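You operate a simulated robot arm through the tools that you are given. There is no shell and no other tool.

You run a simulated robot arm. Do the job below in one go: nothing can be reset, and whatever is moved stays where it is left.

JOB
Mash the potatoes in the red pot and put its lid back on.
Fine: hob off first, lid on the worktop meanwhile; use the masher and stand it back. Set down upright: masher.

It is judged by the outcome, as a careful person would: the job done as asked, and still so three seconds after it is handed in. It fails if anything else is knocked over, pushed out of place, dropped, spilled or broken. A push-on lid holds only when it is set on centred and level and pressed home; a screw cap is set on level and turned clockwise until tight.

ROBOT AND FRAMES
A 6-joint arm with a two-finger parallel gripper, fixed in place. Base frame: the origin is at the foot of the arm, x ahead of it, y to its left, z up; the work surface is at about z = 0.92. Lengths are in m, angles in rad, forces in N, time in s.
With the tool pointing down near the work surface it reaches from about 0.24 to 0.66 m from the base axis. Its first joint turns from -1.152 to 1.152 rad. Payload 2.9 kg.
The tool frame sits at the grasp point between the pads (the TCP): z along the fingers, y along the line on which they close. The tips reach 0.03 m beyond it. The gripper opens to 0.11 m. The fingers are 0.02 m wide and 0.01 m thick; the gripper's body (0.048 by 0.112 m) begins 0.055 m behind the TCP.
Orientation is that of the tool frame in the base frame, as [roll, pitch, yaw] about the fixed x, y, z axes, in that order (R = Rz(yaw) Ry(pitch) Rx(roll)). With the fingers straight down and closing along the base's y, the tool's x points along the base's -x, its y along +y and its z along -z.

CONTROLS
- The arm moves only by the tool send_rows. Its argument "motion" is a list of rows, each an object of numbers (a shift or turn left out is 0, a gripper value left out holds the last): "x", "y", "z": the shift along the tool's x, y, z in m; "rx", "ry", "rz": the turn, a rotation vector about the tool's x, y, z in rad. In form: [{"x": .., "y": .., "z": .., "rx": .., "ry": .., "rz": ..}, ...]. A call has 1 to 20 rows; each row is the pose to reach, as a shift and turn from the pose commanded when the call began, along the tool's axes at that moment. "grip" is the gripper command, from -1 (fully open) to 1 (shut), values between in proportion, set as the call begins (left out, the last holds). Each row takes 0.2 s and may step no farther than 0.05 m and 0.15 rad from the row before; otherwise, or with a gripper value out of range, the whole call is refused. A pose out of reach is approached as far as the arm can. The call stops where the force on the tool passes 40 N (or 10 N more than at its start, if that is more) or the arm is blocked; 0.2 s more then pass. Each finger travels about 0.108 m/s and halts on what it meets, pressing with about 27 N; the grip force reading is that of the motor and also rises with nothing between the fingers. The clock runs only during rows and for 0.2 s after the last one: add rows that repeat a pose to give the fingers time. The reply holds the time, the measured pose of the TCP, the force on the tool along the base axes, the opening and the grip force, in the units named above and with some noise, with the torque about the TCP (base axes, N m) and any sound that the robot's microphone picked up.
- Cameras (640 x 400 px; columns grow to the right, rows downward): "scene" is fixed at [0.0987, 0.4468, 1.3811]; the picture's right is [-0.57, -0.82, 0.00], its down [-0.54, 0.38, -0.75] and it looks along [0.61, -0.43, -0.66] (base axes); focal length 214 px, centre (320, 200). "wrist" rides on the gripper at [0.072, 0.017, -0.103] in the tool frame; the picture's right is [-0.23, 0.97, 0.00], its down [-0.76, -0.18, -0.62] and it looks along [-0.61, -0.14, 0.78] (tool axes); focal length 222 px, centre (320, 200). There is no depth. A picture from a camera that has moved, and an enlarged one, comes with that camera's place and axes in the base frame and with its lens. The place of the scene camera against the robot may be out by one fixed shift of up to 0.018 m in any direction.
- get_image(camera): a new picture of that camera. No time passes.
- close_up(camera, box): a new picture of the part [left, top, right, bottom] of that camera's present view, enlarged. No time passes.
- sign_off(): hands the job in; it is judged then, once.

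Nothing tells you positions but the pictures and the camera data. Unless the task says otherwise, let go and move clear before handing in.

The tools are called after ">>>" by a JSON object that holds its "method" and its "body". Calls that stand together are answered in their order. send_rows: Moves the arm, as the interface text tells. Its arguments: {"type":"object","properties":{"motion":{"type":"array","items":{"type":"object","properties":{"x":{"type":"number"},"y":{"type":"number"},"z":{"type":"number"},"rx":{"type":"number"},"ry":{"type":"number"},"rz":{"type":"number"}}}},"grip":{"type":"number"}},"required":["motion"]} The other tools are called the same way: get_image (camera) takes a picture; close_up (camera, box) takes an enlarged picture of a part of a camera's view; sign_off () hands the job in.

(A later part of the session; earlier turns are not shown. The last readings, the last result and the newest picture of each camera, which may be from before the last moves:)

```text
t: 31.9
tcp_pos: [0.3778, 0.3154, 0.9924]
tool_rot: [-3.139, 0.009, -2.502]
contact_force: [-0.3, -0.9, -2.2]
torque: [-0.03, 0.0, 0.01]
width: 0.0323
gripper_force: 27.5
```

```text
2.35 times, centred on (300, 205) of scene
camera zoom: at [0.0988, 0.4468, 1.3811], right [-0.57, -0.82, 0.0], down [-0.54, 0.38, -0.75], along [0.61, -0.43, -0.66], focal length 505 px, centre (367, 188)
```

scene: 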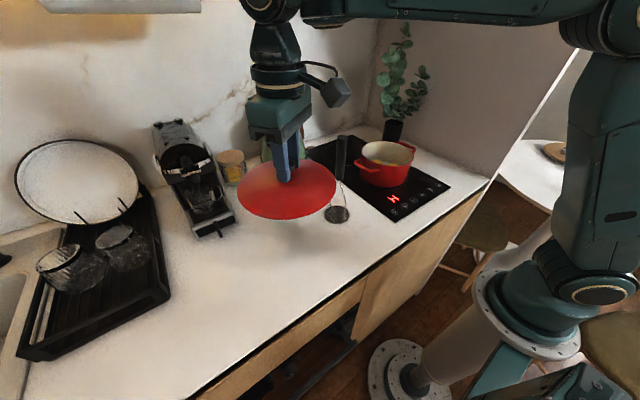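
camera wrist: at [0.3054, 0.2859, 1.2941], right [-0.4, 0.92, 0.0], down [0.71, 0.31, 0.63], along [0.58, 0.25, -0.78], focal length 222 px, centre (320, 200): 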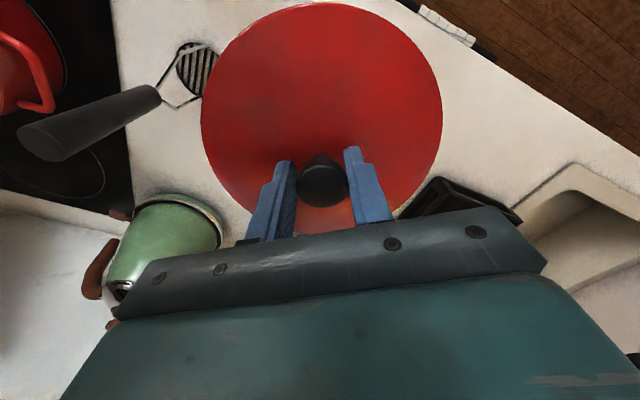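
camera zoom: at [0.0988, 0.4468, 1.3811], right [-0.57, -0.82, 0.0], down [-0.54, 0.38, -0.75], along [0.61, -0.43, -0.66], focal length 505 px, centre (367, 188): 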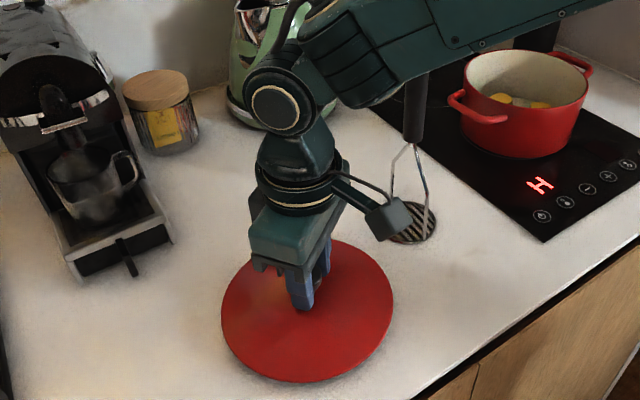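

The lid is about 2 cm above the worktop. I'll lower it in small steps until it touches.

>>> {"method": "send_rows", "body": {"motion": [{"z": 0.006}, {"z": 0.012}, {"z": 0.016}, {"z": 0.02}, {"z": 0.023}]}}

```text
t: 32.8
tcp_pos: [0.3775, 0.3171, 0.9789]
tool_rot: [-3.14, 0.018, -2.502]
contact_force: [1.3, 0.9, 3.2]
torque: [0.03, 0.29, 0.01]
width: 0.0322
gripper_force: 27.2
stopped in row 4: the force on the tool passed its limit at 47 N (the readings are from after the stop); the commanded pose is now the measured one
```

The lid has touched down at TCP z 0.979. I'll release it and rise.

>>> {"method": "send_rows", "body": {"grip": -1, "motion": [{"z": 0}, {"z": 0}, {"z": 0}, {"z": 0}]}}

>>> {"method": "send_rows", "body": {"motion": [{"z": -0.02, "ry": 0.0}, {"z": -0.06}, {"z": -0.1}, {"z": -0.14}, {"z": -0.18}, {"z": -0.22}, {"z": -0.22}]}}

>>> {"method": "get_image", "body": {"camera": "scene"}}

>>> {"method": "get_image", "body": {"camera": "wrist"}}

```text
t: 33.8
tcp_pos: [0.3793, 0.3165, 0.9781]
tool_rot: [-3.138, 0.015, -2.503]
contact_force: [0.0, -0.1, -0.4]
torque: [0.01, -0.01, -0.02]
width: 0.1098
gripper_force: 0.0
```

```text
t: 35.4
tcp_pos: [0.3757, 0.316, 1.1987]
tool_rot: [-3.14, 0.015, -2.505]
contact_force: [0.7, -0.7, 0.5]
torque: [0.01, -0.01, -0.01]
width: 0.11
gripper_force: 0.0
```

```text
taken
```

scene: 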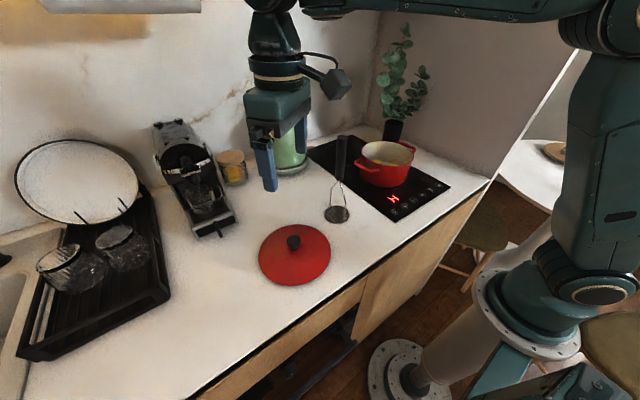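

```text
taken
camera wrist: at [0.3062, 0.286, 1.3024], right [-0.4, 0.92, 0.0], down [0.71, 0.31, 0.64], along [0.58, 0.25, -0.77], focal length 222 px, centre (320, 200)
```

wrist: 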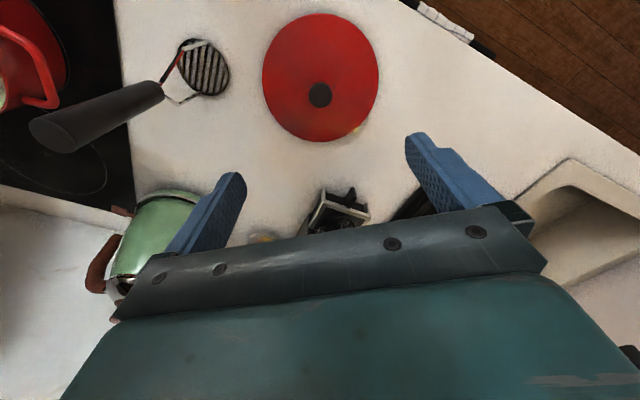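

The lid rests flat on the worktop at about (0.378, 0.316). The masher stands upright at about (0.427, 0.150), with its handle top at about z 1.164. I'll go up and over it with the yaw suited to that azimuth.

>>> {"method": "send_rows", "body": {"motion": [{"z": -0.045, "ry": 0.015, "rz": 0.03}, {"x": 0.012, "y": -0.033, "z": -0.06, "ry": 0.015, "rz": 0.09}, {"x": 0.024, "y": -0.066, "z": -0.06, "ry": 0.015, "rz": 0.15}, {"x": 0.036, "y": -0.1, "z": -0.06, "ry": 0.015, "rz": 0.21}, {"x": 0.047, "y": -0.132, "z": -0.06, "ry": 0.015, "rz": 0.26}, {"x": 0.0574, "y": -0.164, "z": -0.06, "ry": 0.015, "rz": 0.295}, {"x": 0.0574, "y": -0.164, "z": -0.06, "ry": 0.015, "rz": 0.295}]}}

>>> {"method": "get_image", "body": {"camera": "wrist"}}

>>> {"method": "get_image", "body": {"camera": "scene"}}

```text
t: 37.0
tcp_pos: [0.4263, 0.1497, 1.2565]
tool_rot: [3.139, 0.0, -2.799]
contact_force: [-1.6, 0.6, 1.0]
torque: [0.04, -0.01, 0.0]
width: 0.1096
gripper_force: 0.0
```

```text
taken
camera wrist: at [0.353, 0.1416, 1.3604], right [-0.11, 0.99, 0.0], down [0.78, 0.09, 0.62], along [0.62, 0.07, -0.78], focal length 222 px, centre (320, 200)
```

wrist: 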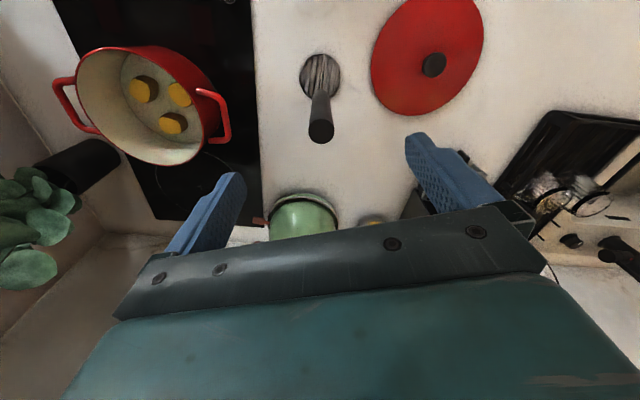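

```text
taken
```

scene: 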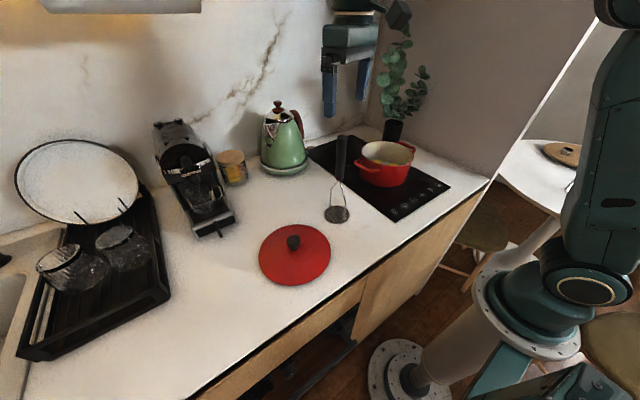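

The three potato lumps are visible in the open pot. I'll take a closer look at them and at the masher handle before gripping.

>>> {"method": "close_up", "body": {"camera": "wrist", "box": [40, 20, 260, 180]}}

>>> {"method": "close_up", "body": {"camera": "wrist", "box": [260, 30, 380, 160]}}

>>> {"method": "close_up", "body": {"camera": "scene", "box": [300, 110, 450, 230]}}

```text
2.50 times, centred on (150, 100) of wrist
camera zoom: at [0.353, 0.1416, 1.3604], right [-0.11, 0.99, 0.0], down [0.78, 0.09, 0.62], along [0.62, 0.07, -0.78], focal length 555 px, centre (745, 450)
```

zoom: 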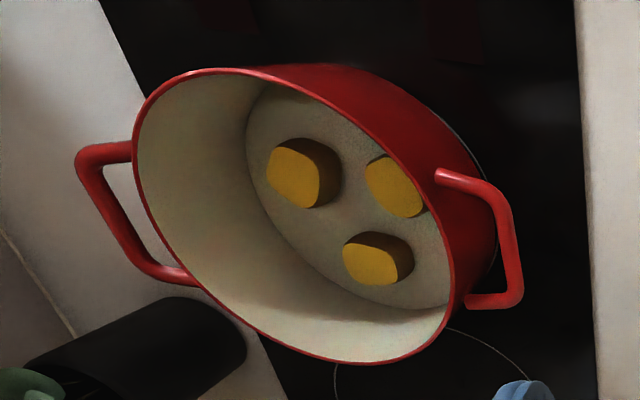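

```text
3.08 times, centred on (320, 95) of wrist
camera zoom: at [0.353, 0.1416, 1.3604], right [-0.11, 0.99, 0.0], down [0.78, 0.09, 0.62], along [0.62, 0.07, -0.78], focal length 684 px, centre (320, 523)
```

zoom: 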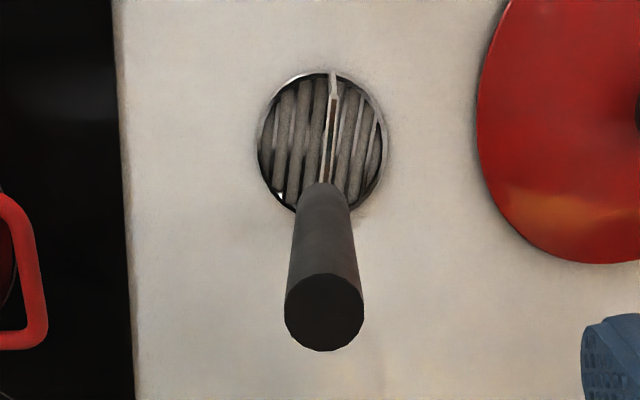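

```text
3.33 times, centred on (375, 170) of scene
camera zoom: at [0.0987, 0.4468, 1.3811], right [-0.57, -0.82, 0.0], down [-0.54, 0.38, -0.75], along [0.61, -0.43, -0.66], focal length 715 px, centre (137, 300)
```

zoom: 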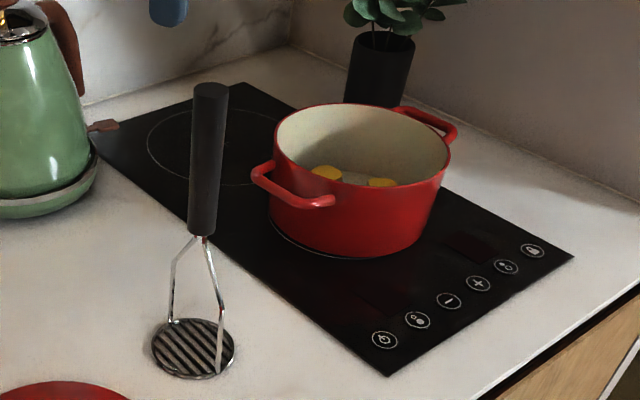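

The hob display is dark now. The masher handle is about 24 mm thick at (0.4275, 0.150), right under the gripper, so I'll lower around it and close.

>>> {"method": "send_rows", "body": {"motion": [{"x": -0.0012, "z": 0.04}, {"x": -0.0012, "z": 0.08}, {"x": -0.0012, "z": 0.11}, {"x": -0.0012, "z": 0.13}, {"x": -0.0012, "z": 0.138}, {"x": -0.0012, "z": 0.138}]}}

>>> {"method": "get_image", "body": {"camera": "wrist"}}

>>> {"method": "close_up", "body": {"camera": "scene", "box": [280, 100, 420, 230]}}

```text
t: 38.4
tcp_pos: [0.4284, 0.1521, 1.1197]
tool_rot: [3.139, 0.004, -2.799]
contact_force: [0.5, 0.3, 0.0]
torque: [0.0, 0.0, -0.04]
width: 0.1101
gripper_force: 0.0
```

```text
taken
camera wrist: at [0.3538, 0.1429, 1.2223], right [-0.11, 0.99, 0.0], down [0.78, 0.09, 0.62], along [0.62, 0.07, -0.78], focal length 222 px, centre (320, 200)
```

wrist: 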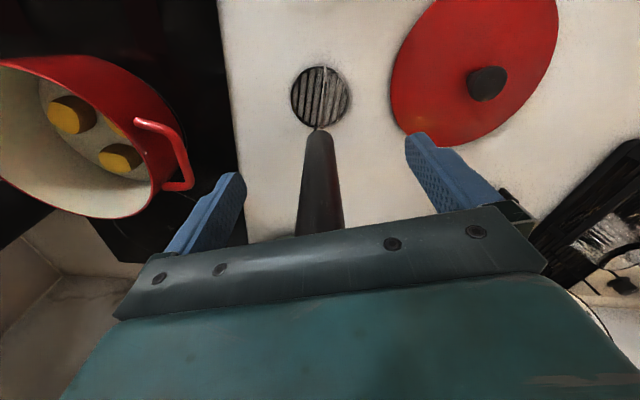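

```text
3.08 times, centred on (350, 165) of scene
camera zoom: at [0.0987, 0.4468, 1.3811], right [-0.57, -0.82, 0.0], down [-0.54, 0.38, -0.75], along [0.61, -0.43, -0.66], focal length 660 px, centre (228, 308)
```

zoom: 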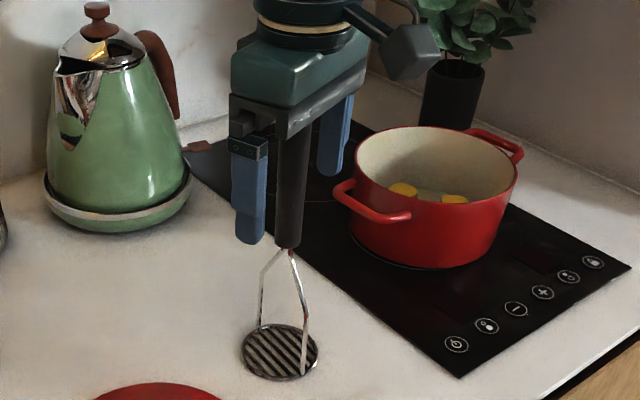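

The handle is centred between the fingers, with its top just below the palm. I'll close the gripper.

>>> {"method": "send_rows", "body": {"grip": 1, "motion": [{"z": 0}, {"z": 0}, {"z": 0}, {"z": 0}, {"z": 0}]}}

>>> {"method": "close_up", "body": {"camera": "scene", "box": [280, 100, 420, 230]}}

>>> {"method": "get_image", "body": {"camera": "wrist"}}

```text
t: 39.6
tcp_pos: [0.4279, 0.1523, 1.1191]
tool_rot: [3.14, 0.0, -2.795]
contact_force: [0.1, -1.4, -0.2]
torque: [-0.08, -0.09, -0.03]
width: 0.0257
gripper_force: 27.1
```

```text
3.08 times, centred on (350, 165) of scene
camera zoom: at [0.0987, 0.4468, 1.3811], right [-0.57, -0.82, 0.0], down [-0.54, 0.38, -0.75], along [0.61, -0.43, -0.66], focal length 660 px, centre (228, 308)
```

zoom: 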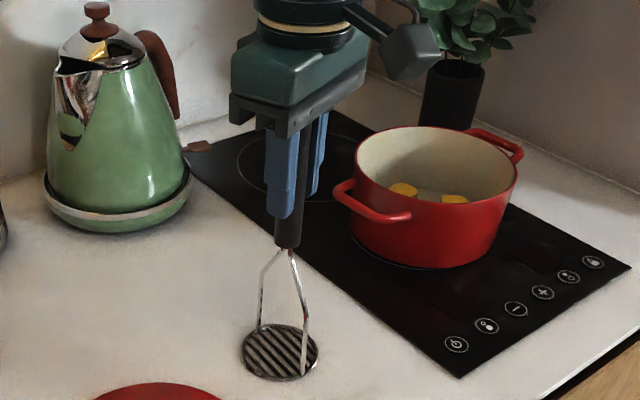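

```text
taken
camera wrist: at [0.3538, 0.1429, 1.2226], right [-0.11, 0.99, 0.0], down [0.78, 0.09, 0.62], along [0.62, 0.07, -0.78], focal length 222 px, centre (320, 200)
```

wrist: 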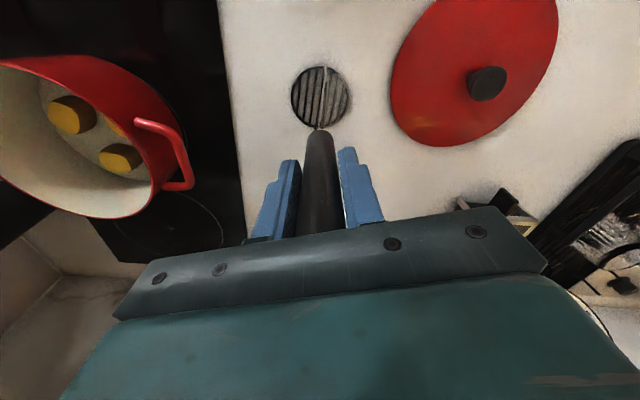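

The masher is gripped at a width of 26 mm, and its foot is about 0.199 below the TCP. I'll lift it straight up.

>>> {"method": "send_rows", "body": {"motion": [{"z": -0.02}, {"z": -0.05}, {"z": -0.085}, {"z": -0.115}, {"z": -0.135}, {"z": -0.135}]}}

>>> {"method": "get_image", "body": {"camera": "wrist"}}

>>> {"method": "get_image", "body": {"camera": "scene"}}

```text
t: 41.0
tcp_pos: [0.4285, 0.1484, 1.2555]
tool_rot: [3.139, 0.002, -2.797]
contact_force: [-0.2, 0.1, -2.5]
torque: [-0.04, -0.02, 0.02]
width: 0.0258
gripper_force: 27.4
```

```text
taken
camera wrist: at [0.3546, 0.1398, 1.3594], right [-0.11, 0.99, 0.0], down [0.78, 0.09, 0.62], along [0.62, 0.07, -0.78], focal length 222 px, centre (320, 200)
```

wrist: 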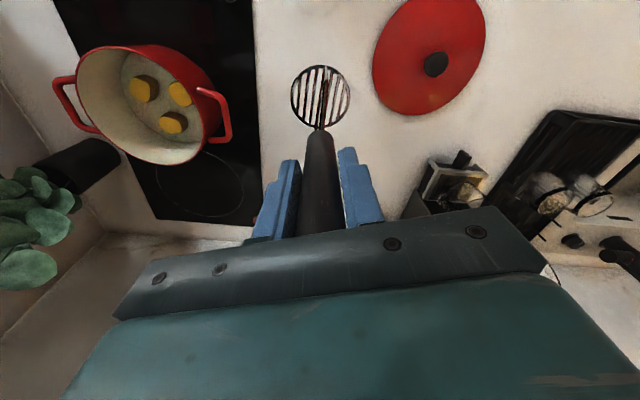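

```text
taken
```

scene: 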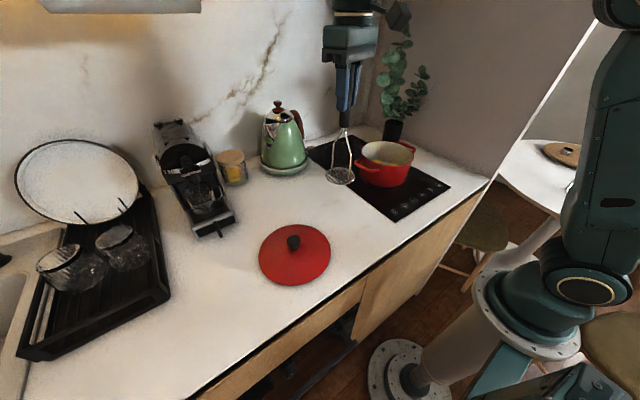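

The masher is held firmly and hangs straight. I'll carry it over the pot, turning the yaw to match.

>>> {"method": "send_rows", "body": {"motion": [{"x": 0.004, "y": -0.039, "rz": 0.05}, {"x": 0.008, "y": -0.077, "rz": 0.1}, {"x": 0.013, "y": -0.116, "rz": 0.15}, {"x": 0.017, "y": -0.155, "rz": 0.2}, {"x": 0.021, "y": -0.193, "rz": 0.25}, {"x": 0.025, "y": -0.232, "rz": 0.3}, {"x": 0.0296, "y": -0.2704, "rz": 0.345}, {"x": 0.0296, "y": -0.2704, "rz": 0.345}]}}

>>> {"method": "get_image", "body": {"camera": "wrist"}}

>>> {"method": "close_up", "body": {"camera": "scene", "box": [320, 20, 480, 220]}}

```text
t: 42.8
tcp_pos: [0.4901, -0.1169, 1.2552]
tool_rot: [3.14, 0.0, -3.141]
contact_force: [-0.3, -0.2, -2.6]
torque: [0.01, -0.03, 0.01]
width: 0.0255
gripper_force: 26.6
```

```text
taken
camera wrist: at [0.4177, -0.0995, 1.3592], right [0.23, 0.97, 0.0], down [0.76, -0.18, 0.62], along [0.61, -0.14, -0.78], focal length 222 px, centre (320, 200)
```

wrist: 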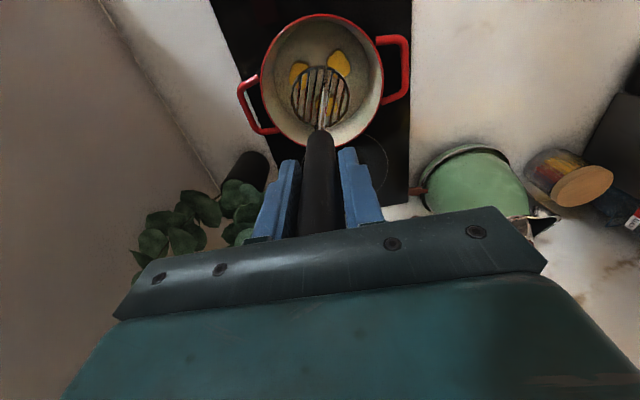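

```text
2.00 times, centred on (400, 120) of scene
camera zoom: at [0.0988, 0.4467, 1.3811], right [-0.57, -0.82, 0.0], down [-0.54, 0.38, -0.75], along [0.61, -0.43, -0.66], focal length 429 px, centre (160, 360)
```

zoom: 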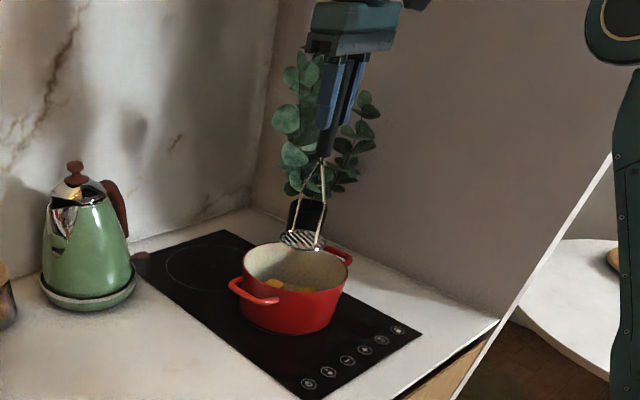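

The masher is over the pot centre. I'll zoom in to confirm the potato positions relative to the head before pressing.

>>> {"method": "close_up", "body": {"camera": "wrist", "box": [230, 0, 420, 160]}}

```text
2.50 times, centred on (325, 80) of wrist
camera zoom: at [0.4177, -0.0995, 1.3592], right [0.23, 0.97, 0.0], down [0.76, -0.18, 0.62], along [0.61, -0.14, -0.78], focal length 555 px, centre (308, 500)
```

zoom: 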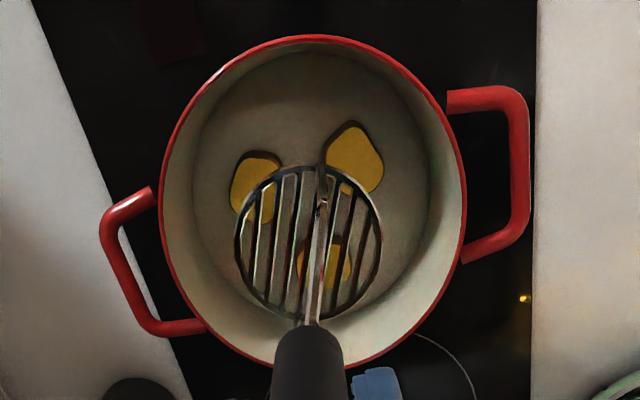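

The lumps are at about A (0.475, −0.147), B (0.474, −0.083) and C (0.530, −0.113). I'll press A first, with the head kept clear of the pot wall.

>>> {"method": "send_rows", "body": {"motion": [{"x": 0.012, "y": -0.0245, "z": 0.0}, {"x": 0.012, "y": -0.0245, "z": 0.035}, {"x": 0.012, "y": -0.0245, "z": 0.07}, {"x": 0.012, "y": -0.0245, "z": 0.088}, {"x": 0.012, "y": -0.0245, "z": 0.096}, {"x": 0.012, "y": -0.0245, "z": 0.103}, {"x": 0.012, "y": -0.0245, "z": 0.109}, {"x": 0.012, "y": -0.0245, "z": 0.115}, {"x": 0.012, "y": -0.0245, "z": 0.119}, {"x": 0.012, "y": -0.0245, "z": 0.122}]}}

>>> {"method": "close_up", "body": {"camera": "wrist", "box": [200, 0, 440, 200]}}

>>> {"method": "close_up", "body": {"camera": "scene", "box": [320, 60, 460, 210]}}

```text
t: 45.0
tcp_pos: [0.4782, -0.1403, 1.135]
tool_rot: [3.14, 0.007, 3.139]
contact_force: [-0.2, 0.3, 17.9]
torque: [-0.02, -0.2, 0.04]
width: 0.0257
gripper_force: 27.1
```

```text
2.00 times, centred on (320, 100) of wrist
camera zoom: at [0.4057, -0.1231, 1.2379], right [0.23, 0.97, 0.0], down [0.76, -0.18, 0.63], along [0.61, -0.14, -0.78], focal length 444 px, centre (320, 400)
```

zoom: 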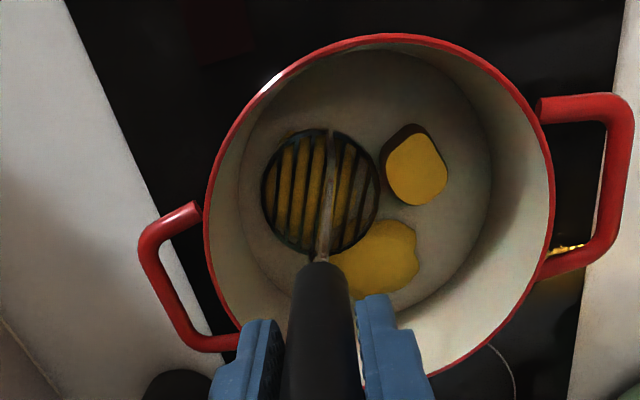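

```text
2.67 times, centred on (390, 135) of scene
camera zoom: at [0.0984, 0.4469, 1.3811], right [-0.57, -0.82, 0.0], down [-0.54, 0.38, -0.75], along [0.61, -0.43, -0.66], focal length 572 px, centre (133, 373)
```

zoom: 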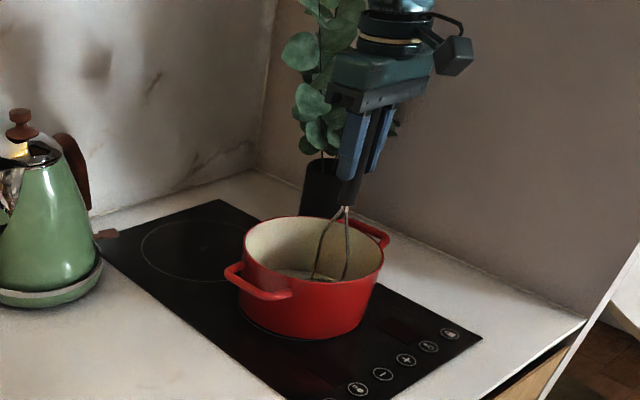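

The lump under the head is flattening, at 18 N. I'll press a little further, then lift and look.

>>> {"method": "send_rows", "body": {"motion": [{"z": 0.002}, {"z": 0.004}, {"z": 0.004}, {"z": -0.02}, {"z": -0.05}, {"z": -0.05}]}}

>>> {"method": "close_up", "body": {"camera": "wrist", "box": [200, 0, 440, 200]}}

```text
t: 46.4
tcp_pos: [0.4769, -0.1383, 1.1823]
tool_rot: [3.14, -0.002, 3.14]
contact_force: [0.7, 0.1, -2.0]
torque: [-0.07, 0.0, 0.0]
width: 0.0254
gripper_force: 27.4
```

```text
2.00 times, centred on (320, 100) of wrist
camera zoom: at [0.4055, -0.122, 1.2864], right [0.23, 0.97, 0.0], down [0.76, -0.18, 0.62], along [0.61, -0.14, -0.78], focal length 444 px, centre (320, 400)
```

zoom: 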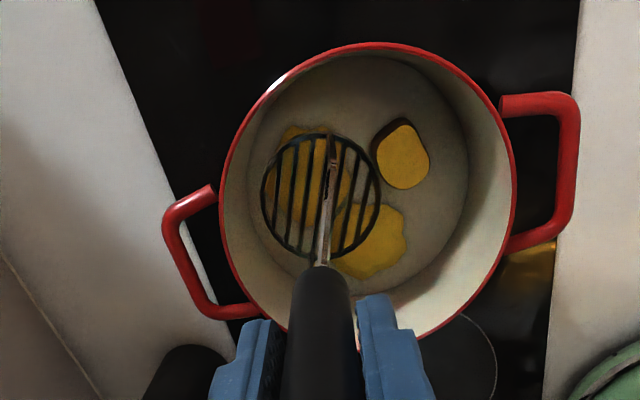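

A is mashed and C is partly mashed. B next.

>>> {"method": "send_rows", "body": {"motion": [{"x": 0.001, "y": 0.025}, {"x": 0.002, "y": 0.05}, {"x": 0.002, "y": 0.05, "z": 0.018}, {"x": 0.002, "y": 0.05, "z": 0.026}, {"x": 0.002, "y": 0.05, "z": 0.034}, {"x": 0.002, "y": 0.05, "z": 0.041}, {"x": 0.002, "y": 0.05, "z": 0.047}, {"x": 0.002, "y": 0.05, "z": 0.051}, {"x": 0.002, "y": 0.05, "z": 0.054}, {"x": 0.002, "y": 0.05, "z": 0.054}]}}

>>> {"method": "send_rows", "body": {"motion": [{"z": -0.02}, {"z": -0.05}, {"z": -0.05}]}}

>>> {"method": "close_up", "body": {"camera": "wrist", "box": [200, 0, 440, 200]}}

```text
t: 48.6
tcp_pos: [0.4761, -0.0891, 1.1297]
tool_rot: [3.142, 0.004, 3.14]
contact_force: [-2.8, 0.4, 16.4]
torque: [0.09, 0.59, -0.06]
width: 0.0258
gripper_force: 27.1
```

```text
t: 49.4
tcp_pos: [0.4764, -0.0898, 1.1795]
tool_rot: [3.14, 0.001, 3.138]
contact_force: [-1.3, 0.6, -1.8]
torque: [0.03, -0.01, 0.0]
width: 0.0255
gripper_force: 27.1
```

```text
2.00 times, centred on (320, 100) of wrist
camera zoom: at [0.4044, -0.073, 1.2833], right [0.23, 0.97, 0.0], down [0.76, -0.18, 0.62], along [0.61, -0.14, -0.78], focal length 444 px, centre (320, 400)
```

zoom: 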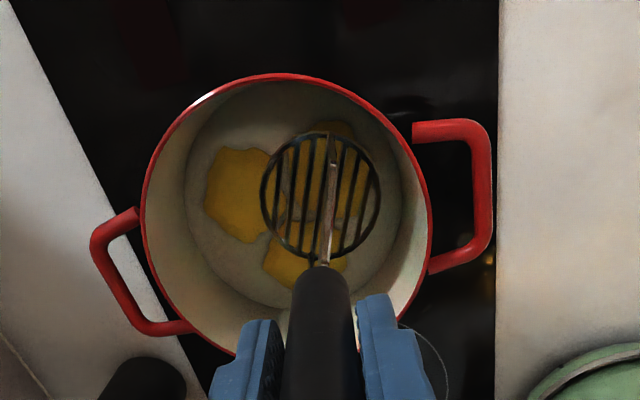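

B is mashed. C next, with a full press on it.

>>> {"method": "send_rows", "body": {"motion": [{"x": -0.021, "y": -0.012}, {"x": -0.041, "y": -0.024}, {"x": -0.041, "y": -0.024, "z": 0.018}, {"x": -0.041, "y": -0.024, "z": 0.026}, {"x": -0.041, "y": -0.024, "z": 0.034}, {"x": -0.041, "y": -0.024, "z": 0.04}, {"x": -0.041, "y": -0.024, "z": 0.045}, {"x": -0.041, "y": -0.024, "z": 0.049}, {"x": -0.041, "y": -0.024, "z": 0.052}, {"x": -0.041, "y": -0.024, "z": 0.052}]}}

>>> {"method": "send_rows", "body": {"motion": [{"z": -0.02}, {"z": -0.05}, {"z": -0.05}]}}

>>> {"method": "close_up", "body": {"camera": "wrist", "box": [200, 0, 440, 200]}}

```text
t: 51.6
tcp_pos: [0.5168, -0.1133, 1.1299]
tool_rot: [-3.141, 0.009, -3.141]
contact_force: [-1.0, 1.5, 37.3]
torque: [0.28, 0.44, 0.01]
width: 0.0257
gripper_force: 27.1
```

```text
t: 52.4
tcp_pos: [0.5165, -0.1139, 1.1767]
tool_rot: [3.141, -0.001, 3.14]
contact_force: [1.1, 0.2, -2.7]
torque: [0.0, 0.01, 0.0]
width: 0.0256
gripper_force: 26.9
```

```text
2.00 times, centred on (320, 100) of wrist
camera zoom: at [0.4446, -0.0965, 1.2802], right [0.23, 0.97, 0.0], down [0.76, -0.18, 0.62], along [0.61, -0.14, -0.78], focal length 444 px, centre (320, 400)
```

zoom: 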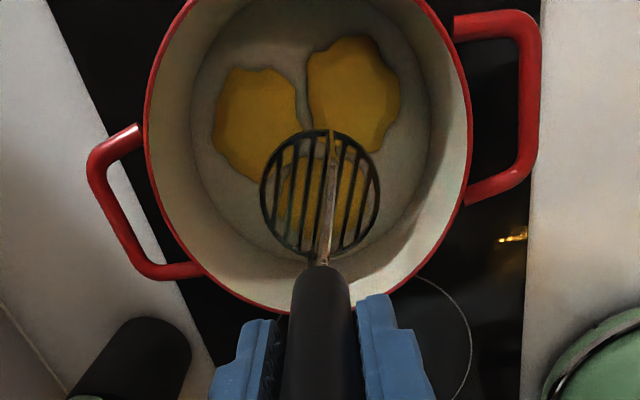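

All three are flattened into mash. I'll go over B and A once more, slightly deeper, so that nothing is left lumpy.

>>> {"method": "send_rows", "body": {"motion": [{"x": 0.022, "y": 0.013}, {"x": 0.044, "y": 0.026}, {"x": 0.044, "y": 0.026, "z": 0.02}, {"x": 0.044, "y": 0.026, "z": 0.035}, {"x": 0.044, "y": 0.026, "z": 0.043}, {"x": 0.044, "y": 0.026, "z": 0.048}, {"x": 0.044, "y": 0.026, "z": 0.051}, {"x": 0.044, "y": 0.026, "z": 0.053}]}}

>>> {"method": "send_rows", "body": {"motion": [{"z": -0.02}, {"z": -0.05}, {"z": -0.05}]}}

>>> {"method": "close_up", "body": {"camera": "wrist", "box": [200, 0, 440, 200]}}

```text
t: 54.2
tcp_pos: [0.4731, -0.0869, 1.1311]
tool_rot: [-3.14, 0.014, 3.14]
contact_force: [-3.4, -0.6, 8.6]
torque: [0.16, 0.38, 0.04]
width: 0.0258
gripper_force: 27.3
stopped in row 8: the force on the tool passed its limit at 43 N (the readings are from after the stop); the commanded pose is now the measured one
```

```text
t: 55.0
tcp_pos: [0.4709, -0.0867, 1.1786]
tool_rot: [3.14, 0.011, 3.139]
contact_force: [0.8, -0.2, -2.4]
torque: [0.0, 0.04, 0.0]
width: 0.0259
gripper_force: 26.6
```

```text
2.00 times, centred on (320, 100) of wrist
camera zoom: at [0.3992, -0.0702, 1.2821], right [0.23, 0.97, 0.0], down [0.75, -0.18, 0.63], along [0.62, -0.14, -0.77], focal length 444 px, centre (320, 400)
```

zoom: 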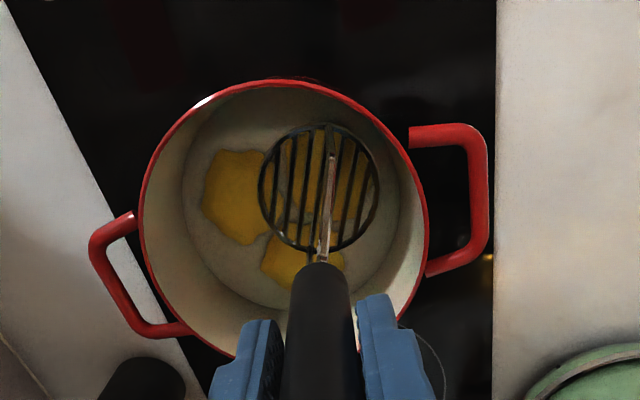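

B has been fully pressed against the floor. Now A again, levelling the tool as I go.

>>> {"method": "send_rows", "body": {"motion": [{"x": -0.002, "y": -0.027, "ry": 0.012}, {"x": -0.0035, "y": -0.053, "ry": 0.012}, {"x": -0.0035, "y": -0.053, "z": 0.02, "ry": 0.012}, {"x": -0.0035, "y": -0.053, "z": 0.035, "ry": 0.012}, {"x": -0.0035, "y": -0.053, "z": 0.043, "ry": 0.012}, {"x": -0.0035, "y": -0.053, "z": 0.048, "ry": 0.012}, {"x": -0.0035, "y": -0.053, "z": 0.051, "ry": 0.012}, {"x": -0.0035, "y": -0.053, "z": 0.053, "ry": 0.012}]}}

>>> {"method": "send_rows", "body": {"motion": [{"z": -0.02}, {"z": -0.05}, {"z": -0.05}]}}

>>> {"method": "close_up", "body": {"camera": "wrist", "box": [200, 0, 440, 200]}}

```text
t: 56.8
tcp_pos: [0.4795, -0.1395, 1.1298]
tool_rot: [-3.136, 0.009, 3.14]
contact_force: [-4.3, 0.3, 33.5]
torque: [-0.08, 0.52, -0.05]
width: 0.0254
gripper_force: 26.7
```

```text
t: 57.6
tcp_pos: [0.4761, -0.1383, 1.1759]
tool_rot: [3.142, 0.001, 3.141]
contact_force: [-0.1, 0.2, -2.3]
torque: [0.0, 0.01, 0.01]
width: 0.0257
gripper_force: 26.7
```

```text
2.00 times, centred on (320, 100) of wrist
camera zoom: at [0.4041, -0.1214, 1.2801], right [0.23, 0.97, 0.0], down [0.76, -0.18, 0.62], along [0.61, -0.14, -0.78], focal length 444 px, centre (320, 400)
```

zoom: 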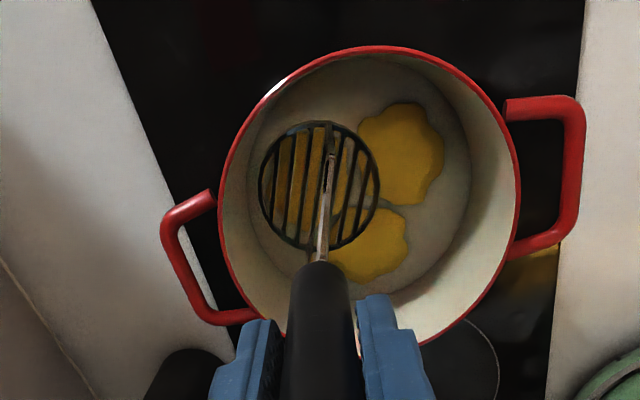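

The potatoes are all mashed flat. I'll lift the masher clear of the pot from its centre.

>>> {"method": "send_rows", "body": {"motion": [{"x": -0.007, "y": 0.013, "z": 0.0}, {"x": -0.014, "y": 0.026, "z": -0.015}, {"x": -0.014, "y": 0.026, "z": -0.045}, {"x": -0.014, "y": 0.026, "z": -0.077}, {"x": -0.014, "y": 0.026, "z": -0.077}, {"x": -0.014, "y": 0.026, "z": -0.077}]}}

>>> {"method": "get_image", "body": {"camera": "wrist"}}

>>> {"method": "close_up", "body": {"camera": "scene", "box": [320, 20, 480, 220]}}

```text
t: 59.0
tcp_pos: [0.4918, -0.1111, 1.2529]
tool_rot: [-3.141, 0.0, 3.14]
contact_force: [-0.3, 0.0, -2.7]
torque: [-0.01, 0.04, -0.04]
width: 0.026
gripper_force: 27.1
```

```text
taken
camera wrist: at [0.4204, -0.095, 1.3577], right [0.23, 0.97, 0.0], down [0.76, -0.18, 0.62], along [0.61, -0.14, -0.78], focal length 222 px, centre (320, 200)
```

wrist: 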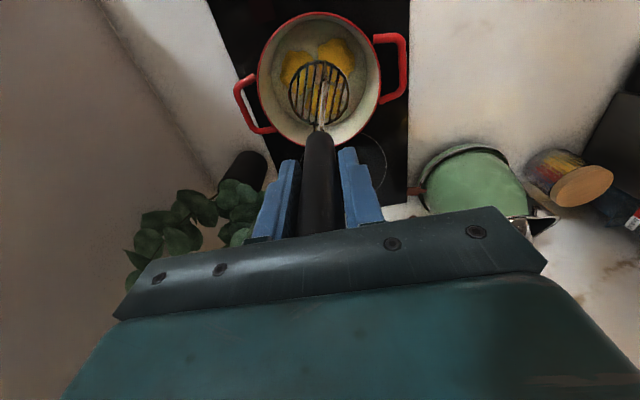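

```text
2.00 times, centred on (400, 120) of scene
camera zoom: at [0.0988, 0.4468, 1.3811], right [-0.57, -0.82, 0.0], down [-0.54, 0.38, -0.75], along [0.61, -0.43, -0.66], focal length 429 px, centre (160, 360)
```

zoom: 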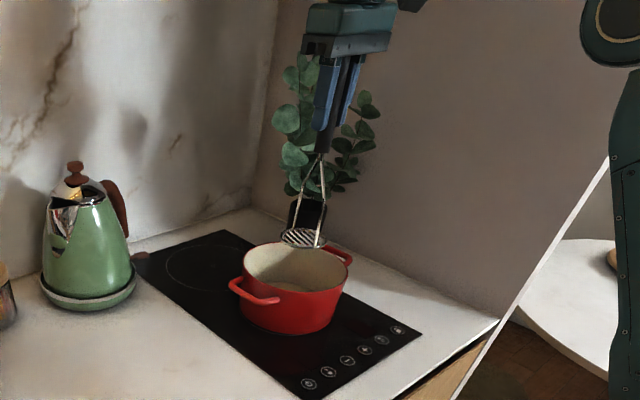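

The pot hasn't moved. I'll carry the masher back to its place.

>>> {"method": "send_rows", "body": {"motion": [{"x": 0.009, "y": 0.038, "rz": -0.05}, {"x": 0.018, "y": 0.076, "rz": -0.1}, {"x": 0.027, "y": 0.114, "rz": -0.15}, {"x": 0.036, "y": 0.152, "rz": -0.2}, {"x": 0.045, "y": 0.19, "rz": -0.25}, {"x": 0.054, "y": 0.228, "rz": -0.3}, {"x": 0.062, "y": 0.2645, "rz": -0.345}, {"x": 0.062, "y": 0.2645, "rz": -0.345}]}}

>>> {"method": "get_image", "body": {"camera": "wrist"}}

>>> {"method": "get_image", "body": {"camera": "scene"}}

```text
t: 60.8
tcp_pos: [0.4296, 0.1532, 1.2535]
tool_rot: [-3.14, -0.001, -2.796]
contact_force: [0.6, -0.1, -0.8]
torque: [-0.01, 0.01, 0.0]
width: 0.0257
gripper_force: 27.0
```

```text
taken
camera wrist: at [0.3558, 0.1438, 1.3583], right [-0.11, 0.99, 0.0], down [0.78, 0.09, 0.62], along [0.62, 0.07, -0.78], focal length 222 px, centre (320, 200)
```

wrist: 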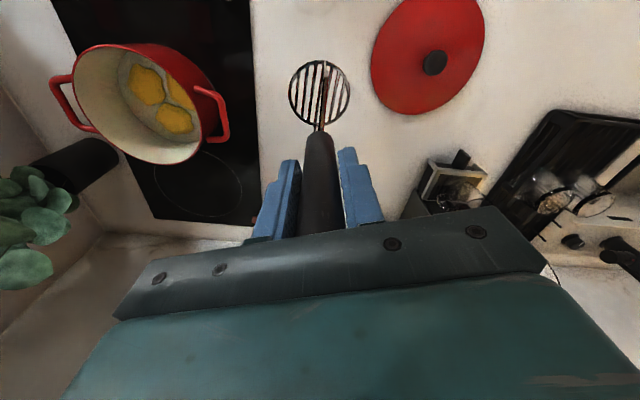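

```text
taken
```

scene: 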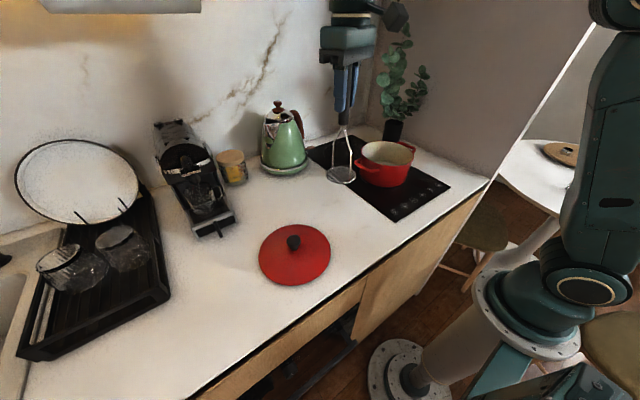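

The masher foot has swung about 6 mm towards the base, a tilt of around 0.03 rad in the grip. I'll tilt the tool to compensate so the masher hangs vertical, then compare.

>>> {"method": "send_rows", "body": {"motion": [{"ry": -0.03}, {"ry": -0.03}]}}

>>> {"method": "close_up", "body": {"camera": "wrist", "box": [260, 30, 380, 160]}}

>>> {"method": "close_up", "body": {"camera": "scene", "box": [290, 20, 430, 200]}}

```text
t: 61.4
tcp_pos: [0.4288, 0.1524, 1.2535]
tool_rot: [-3.14, 0.03, -2.798]
contact_force: [-0.5, 0.5, -3.3]
torque: [0.0, -0.01, -0.04]
width: 0.0254
gripper_force: 27.6
```

```text
3.08 times, centred on (320, 95) of wrist
camera zoom: at [0.3532, 0.1421, 1.3554], right [-0.11, 0.99, 0.01], down [0.76, 0.08, 0.65], along [0.64, 0.08, -0.76], focal length 684 px, centre (320, 523)
```

zoom: 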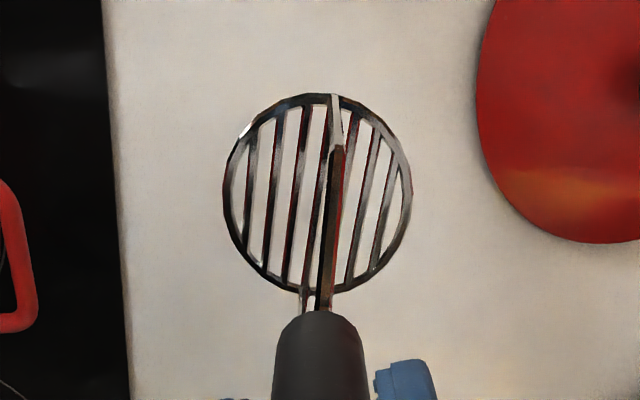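

```text
2.22 times, centred on (360, 110) of scene
camera zoom: at [0.0987, 0.4468, 1.3811], right [-0.57, -0.82, 0.0], down [-0.54, 0.38, -0.75], along [0.61, -0.43, -0.66], focal length 477 px, centre (231, 400)
```

zoom: 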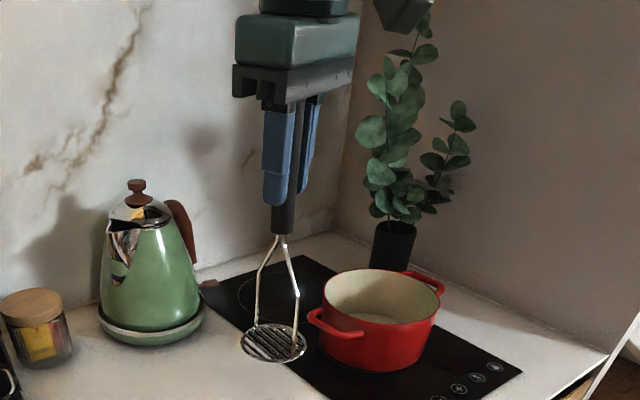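

The foot is now directly below the TCP, so the masher is vertical. I'll lower it onto its original spot, slowly near the surface.

>>> {"method": "send_rows", "body": {"motion": [{"x": 0.002, "y": -0.001, "z": 0.035}, {"x": 0.0035, "y": -0.001, "z": 0.07}, {"x": 0.0045, "y": -0.001, "z": 0.1}, {"x": 0.005, "y": -0.001, "z": 0.118}, {"x": 0.0055, "y": -0.001, "z": 0.126}, {"x": 0.0055, "y": -0.001, "z": 0.129}, {"x": 0.0055, "y": -0.001, "z": 0.129}]}}

>>> {"method": "close_up", "body": {"camera": "scene", "box": [280, 100, 420, 230]}}

```text
t: 63.0
tcp_pos: [0.4294, 0.1513, 1.124]
tool_rot: [-3.141, 0.03, -2.797]
contact_force: [-0.4, 0.1, -2.3]
torque: [0.01, 0.01, 0.0]
width: 0.0258
gripper_force: 26.6
```

```text
3.08 times, centred on (350, 165) of scene
camera zoom: at [0.0988, 0.4468, 1.3811], right [-0.57, -0.82, 0.0], down [-0.54, 0.38, -0.75], along [0.61, -0.43, -0.66], focal length 660 px, centre (228, 308)
```

zoom: 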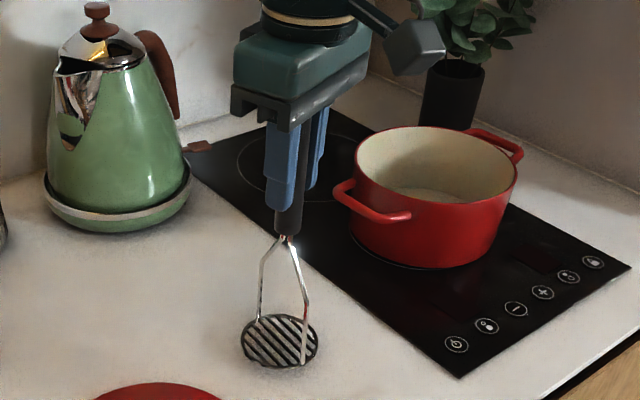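

The foot is still about 1 cm above the worktop, because the handle slid up a little in the grip while mashing. I'll lower in small steps until it touches.

>>> {"method": "send_rows", "body": {"motion": [{"x": 0.0001, "z": 0.003}, {"x": 0.0002, "z": 0.006}, {"x": 0.0003, "z": 0.008}, {"x": 0.0003, "z": 0.01}, {"x": 0.0003, "z": 0.01}]}}

>>> {"method": "close_up", "body": {"camera": "scene", "box": [280, 100, 420, 230]}}

```text
t: 64.2
tcp_pos: [0.4301, 0.1495, 1.1149]
tool_rot: [-3.139, 0.03, -2.798]
contact_force: [0.6, 0.7, -2.3]
torque: [-0.02, 0.02, 0.0]
width: 0.0256
gripper_force: 27.4
```

```text
3.08 times, centred on (350, 165) of scene
camera zoom: at [0.0988, 0.4468, 1.3811], right [-0.57, -0.82, 0.0], down [-0.54, 0.38, -0.75], along [0.61, -0.43, -0.66], focal length 660 px, centre (228, 308)
```

zoom: 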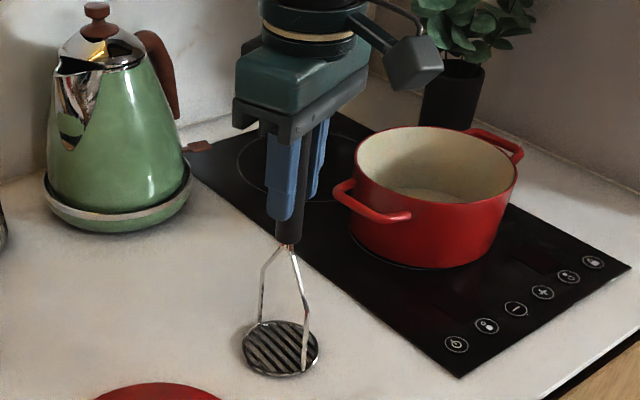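

It's almost there. I'll continue in finer steps.

>>> {"method": "send_rows", "body": {"motion": [{"z": 0.002}, {"z": 0.004}, {"z": 0.005}, {"z": 0.006}]}}

>>> {"method": "close_up", "body": {"camera": "scene", "box": [280, 100, 420, 230]}}

```text
t: 65.2
tcp_pos: [0.4293, 0.1495, 1.1111]
tool_rot: [-3.138, 0.04, -2.798]
contact_force: [-4.7, 0.4, 38.9]
torque: [0.08, 0.49, 0.03]
width: 0.0257
gripper_force: 26.9
```

```text
3.08 times, centred on (350, 165) of scene
camera zoom: at [0.0981, 0.4466, 1.3812], right [-0.57, -0.82, 0.0], down [-0.54, 0.38, -0.75], along [0.61, -0.43, -0.66], focal length 660 px, centre (228, 308)
```

zoom: 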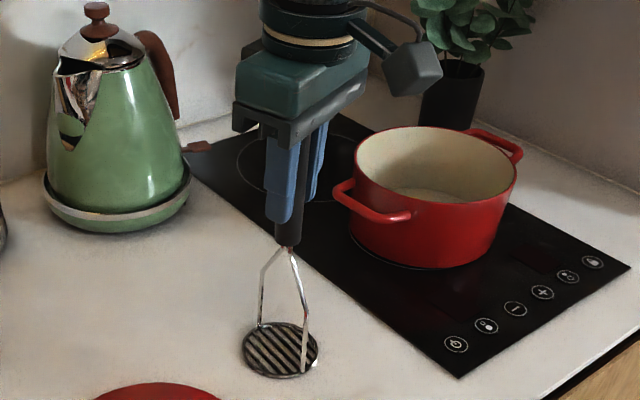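

The foot is on the worktop, with 39 N of load. I'll ease the load off and then release.

>>> {"method": "send_rows", "body": {"motion": [{"z": -0.002}, {"z": -0.0035}, {"z": -0.0035}]}}

```text
t: 66.0
tcp_pos: [0.4295, 0.149, 1.112]
tool_rot: [-3.139, 0.032, -2.801]
contact_force: [6.5, 2.1, 13.5]
torque: [0.35, -0.77, -0.02]
width: 0.0257
gripper_force: 27.1
```

>>> {"method": "send_rows", "body": {"motion": [{"x": -0.0006, "z": -0.0008}, {"x": -0.0006, "z": -0.0012}, {"x": -0.0006, "z": -0.0012}]}}

```text
t: 66.8
tcp_pos: [0.4299, 0.1491, 1.1111]
tool_rot: [3.141, 0.027, -2.798]
contact_force: [0.5, 0.8, -2.0]
torque: [0.01, -0.01, -0.03]
width: 0.0256
gripper_force: 27.2
```

The loads are almost zero, so the foot is at the surface. I'll lower half a millimetre and open the gripper.

>>> {"method": "send_rows", "body": {"motion": [{"z": 0.0007}, {"z": 0.0007}]}}

>>> {"method": "send_rows", "body": {"grip": -1, "motion": [{"z": 0}, {"z": 0}, {"z": 0}, {"z": 0}]}}

>>> {"method": "close_up", "body": {"camera": "scene", "box": [280, 100, 420, 230]}}

>>> {"method": "get_image", "body": {"camera": "wrist"}}

```text
t: 67.4
tcp_pos: [0.4292, 0.1485, 1.1126]
tool_rot: [-3.139, 0.029, -2.799]
contact_force: [0.3, -0.1, -2.1]
torque: [-0.02, 0.01, -0.01]
width: 0.0258
gripper_force: 27.5
```

```text
t: 68.4
tcp_pos: [0.429, 0.1491, 1.1122]
tool_rot: [-3.141, 0.033, -2.798]
contact_force: [-0.7, 0.4, 0.1]
torque: [-0.02, -0.01, -0.01]
width: 0.11
gripper_force: 0.1
```

```text
3.08 times, centred on (350, 165) of scene
camera zoom: at [0.0987, 0.4468, 1.3811], right [-0.57, -0.82, 0.0], down [-0.54, 0.38, -0.75], along [0.61, -0.43, -0.66], focal length 660 px, centre (228, 308)
```

zoom: 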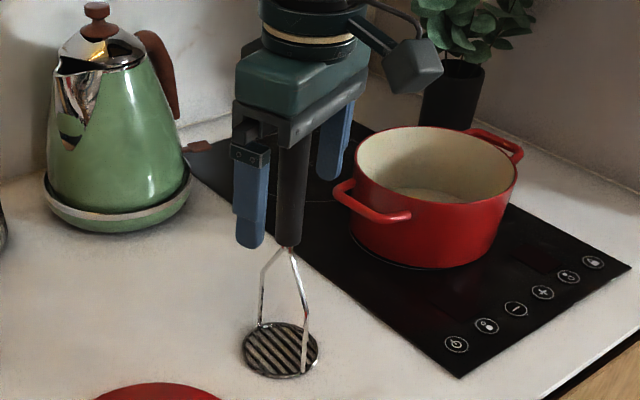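

```text
taken
camera wrist: at [0.3527, 0.1398, 1.2142], right [-0.11, 0.99, 0.01], down [0.76, 0.08, 0.65], along [0.64, 0.08, -0.76], focal length 222 px, centre (320, 200)
```

wrist: 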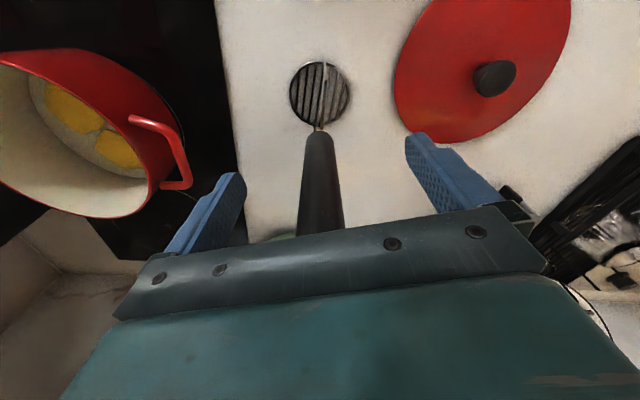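

The masher is standing upright on its own. I'll rise clear of it and level the tool.

>>> {"method": "send_rows", "body": {"motion": [{"z": -0.03}, {"z": -0.07}, {"z": -0.11}, {"z": -0.145, "ry": 0.03}, {"z": -0.145, "ry": 0.03}]}}

>>> {"method": "get_image", "body": {"camera": "wrist"}}

>>> {"method": "close_up", "body": {"camera": "scene", "box": [230, 100, 450, 300]}}

```text
t: 69.6
tcp_pos: [0.4242, 0.1478, 1.2579]
tool_rot: [-3.139, 0.001, -2.801]
contact_force: [0.8, 0.1, -0.5]
torque: [0.02, 0.0, 0.02]
width: 0.1103
gripper_force: 0.1
```

```text
taken
camera wrist: at [0.351, 0.1396, 1.3616], right [-0.11, 0.99, 0.0], down [0.78, 0.09, 0.62], along [0.62, 0.07, -0.78], focal length 222 px, centre (320, 200)
```

wrist: 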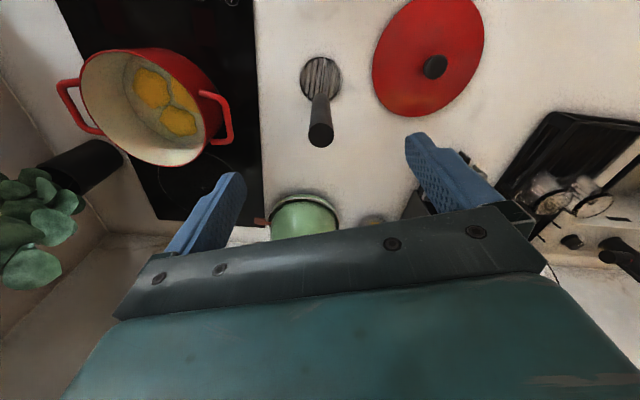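

```text
2.00 times, centred on (340, 200) of scene
camera zoom: at [0.0987, 0.4468, 1.3811], right [-0.57, -0.82, 0.0], down [-0.54, 0.38, -0.75], along [0.61, -0.43, -0.66], focal length 429 px, centre (280, 200)
```

zoom: 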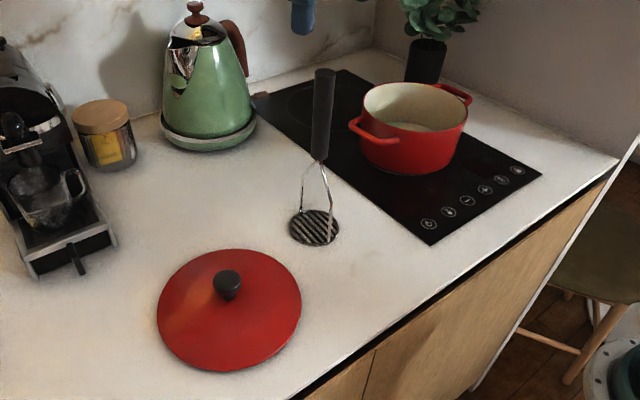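

The masher stands upright where it was, and the pot and hob look right. Next I'll fetch the lid, moving over it with matching yaw.

>>> {"method": "send_rows", "body": {"motion": [{"x": -0.003, "y": 0.035, "rz": -0.06}, {"x": -0.005, "y": 0.07, "rz": -0.12}, {"x": -0.008, "y": 0.105, "rz": -0.18}, {"x": -0.01, "y": 0.14, "rz": -0.24}, {"x": -0.013, "y": 0.174, "z": 0.02, "rz": -0.295}, {"x": -0.013, "y": 0.174, "z": 0.06, "rz": -0.295}, {"x": -0.013, "y": 0.174, "z": 0.1, "rz": -0.295}, {"x": -0.013, "y": 0.174, "z": 0.14, "rz": -0.295}, {"x": -0.013, "y": 0.174, "z": 0.18, "rz": -0.295}, {"x": -0.013, "y": 0.174, "z": 0.2, "rz": -0.295}, {"x": -0.013, "y": 0.174, "z": 0.2, "rz": -0.295}]}}

>>> {"method": "get_image", "body": {"camera": "wrist"}}

>>> {"method": "get_image", "body": {"camera": "scene"}}

```text
t: 72.0
tcp_pos: [0.38, 0.3136, 1.0553]
tool_rot: [-3.141, -0.002, -2.503]
contact_force: [0.6, 0.6, -0.3]
torque: [0.02, 0.01, -0.01]
width: 0.11
gripper_force: 0.0
```

```text
taken
camera wrist: at [0.3118, 0.2846, 1.1598], right [-0.4, 0.92, 0.0], down [0.72, 0.31, 0.62], along [0.57, 0.25, -0.78], focal length 222 px, centre (320, 200)
```

wrist: 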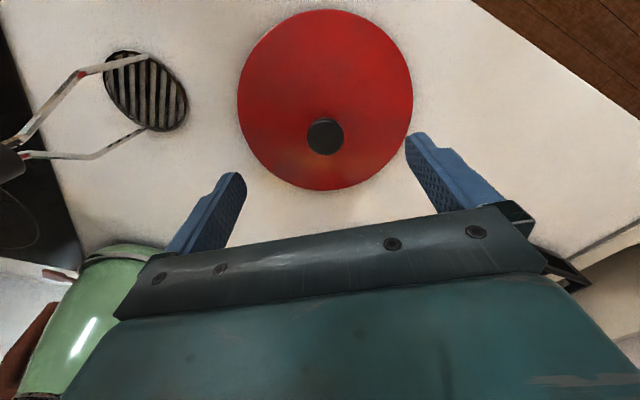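

```text
taken
```

scene: 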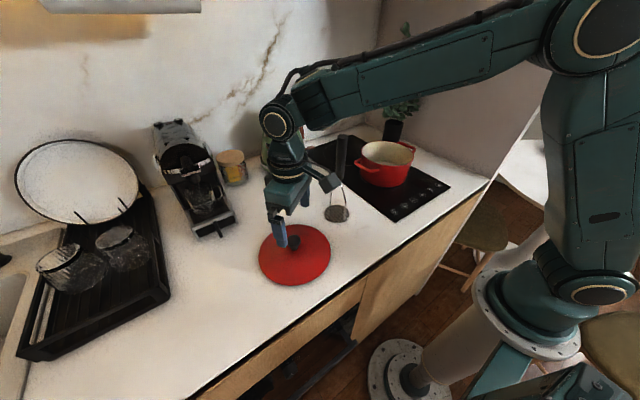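

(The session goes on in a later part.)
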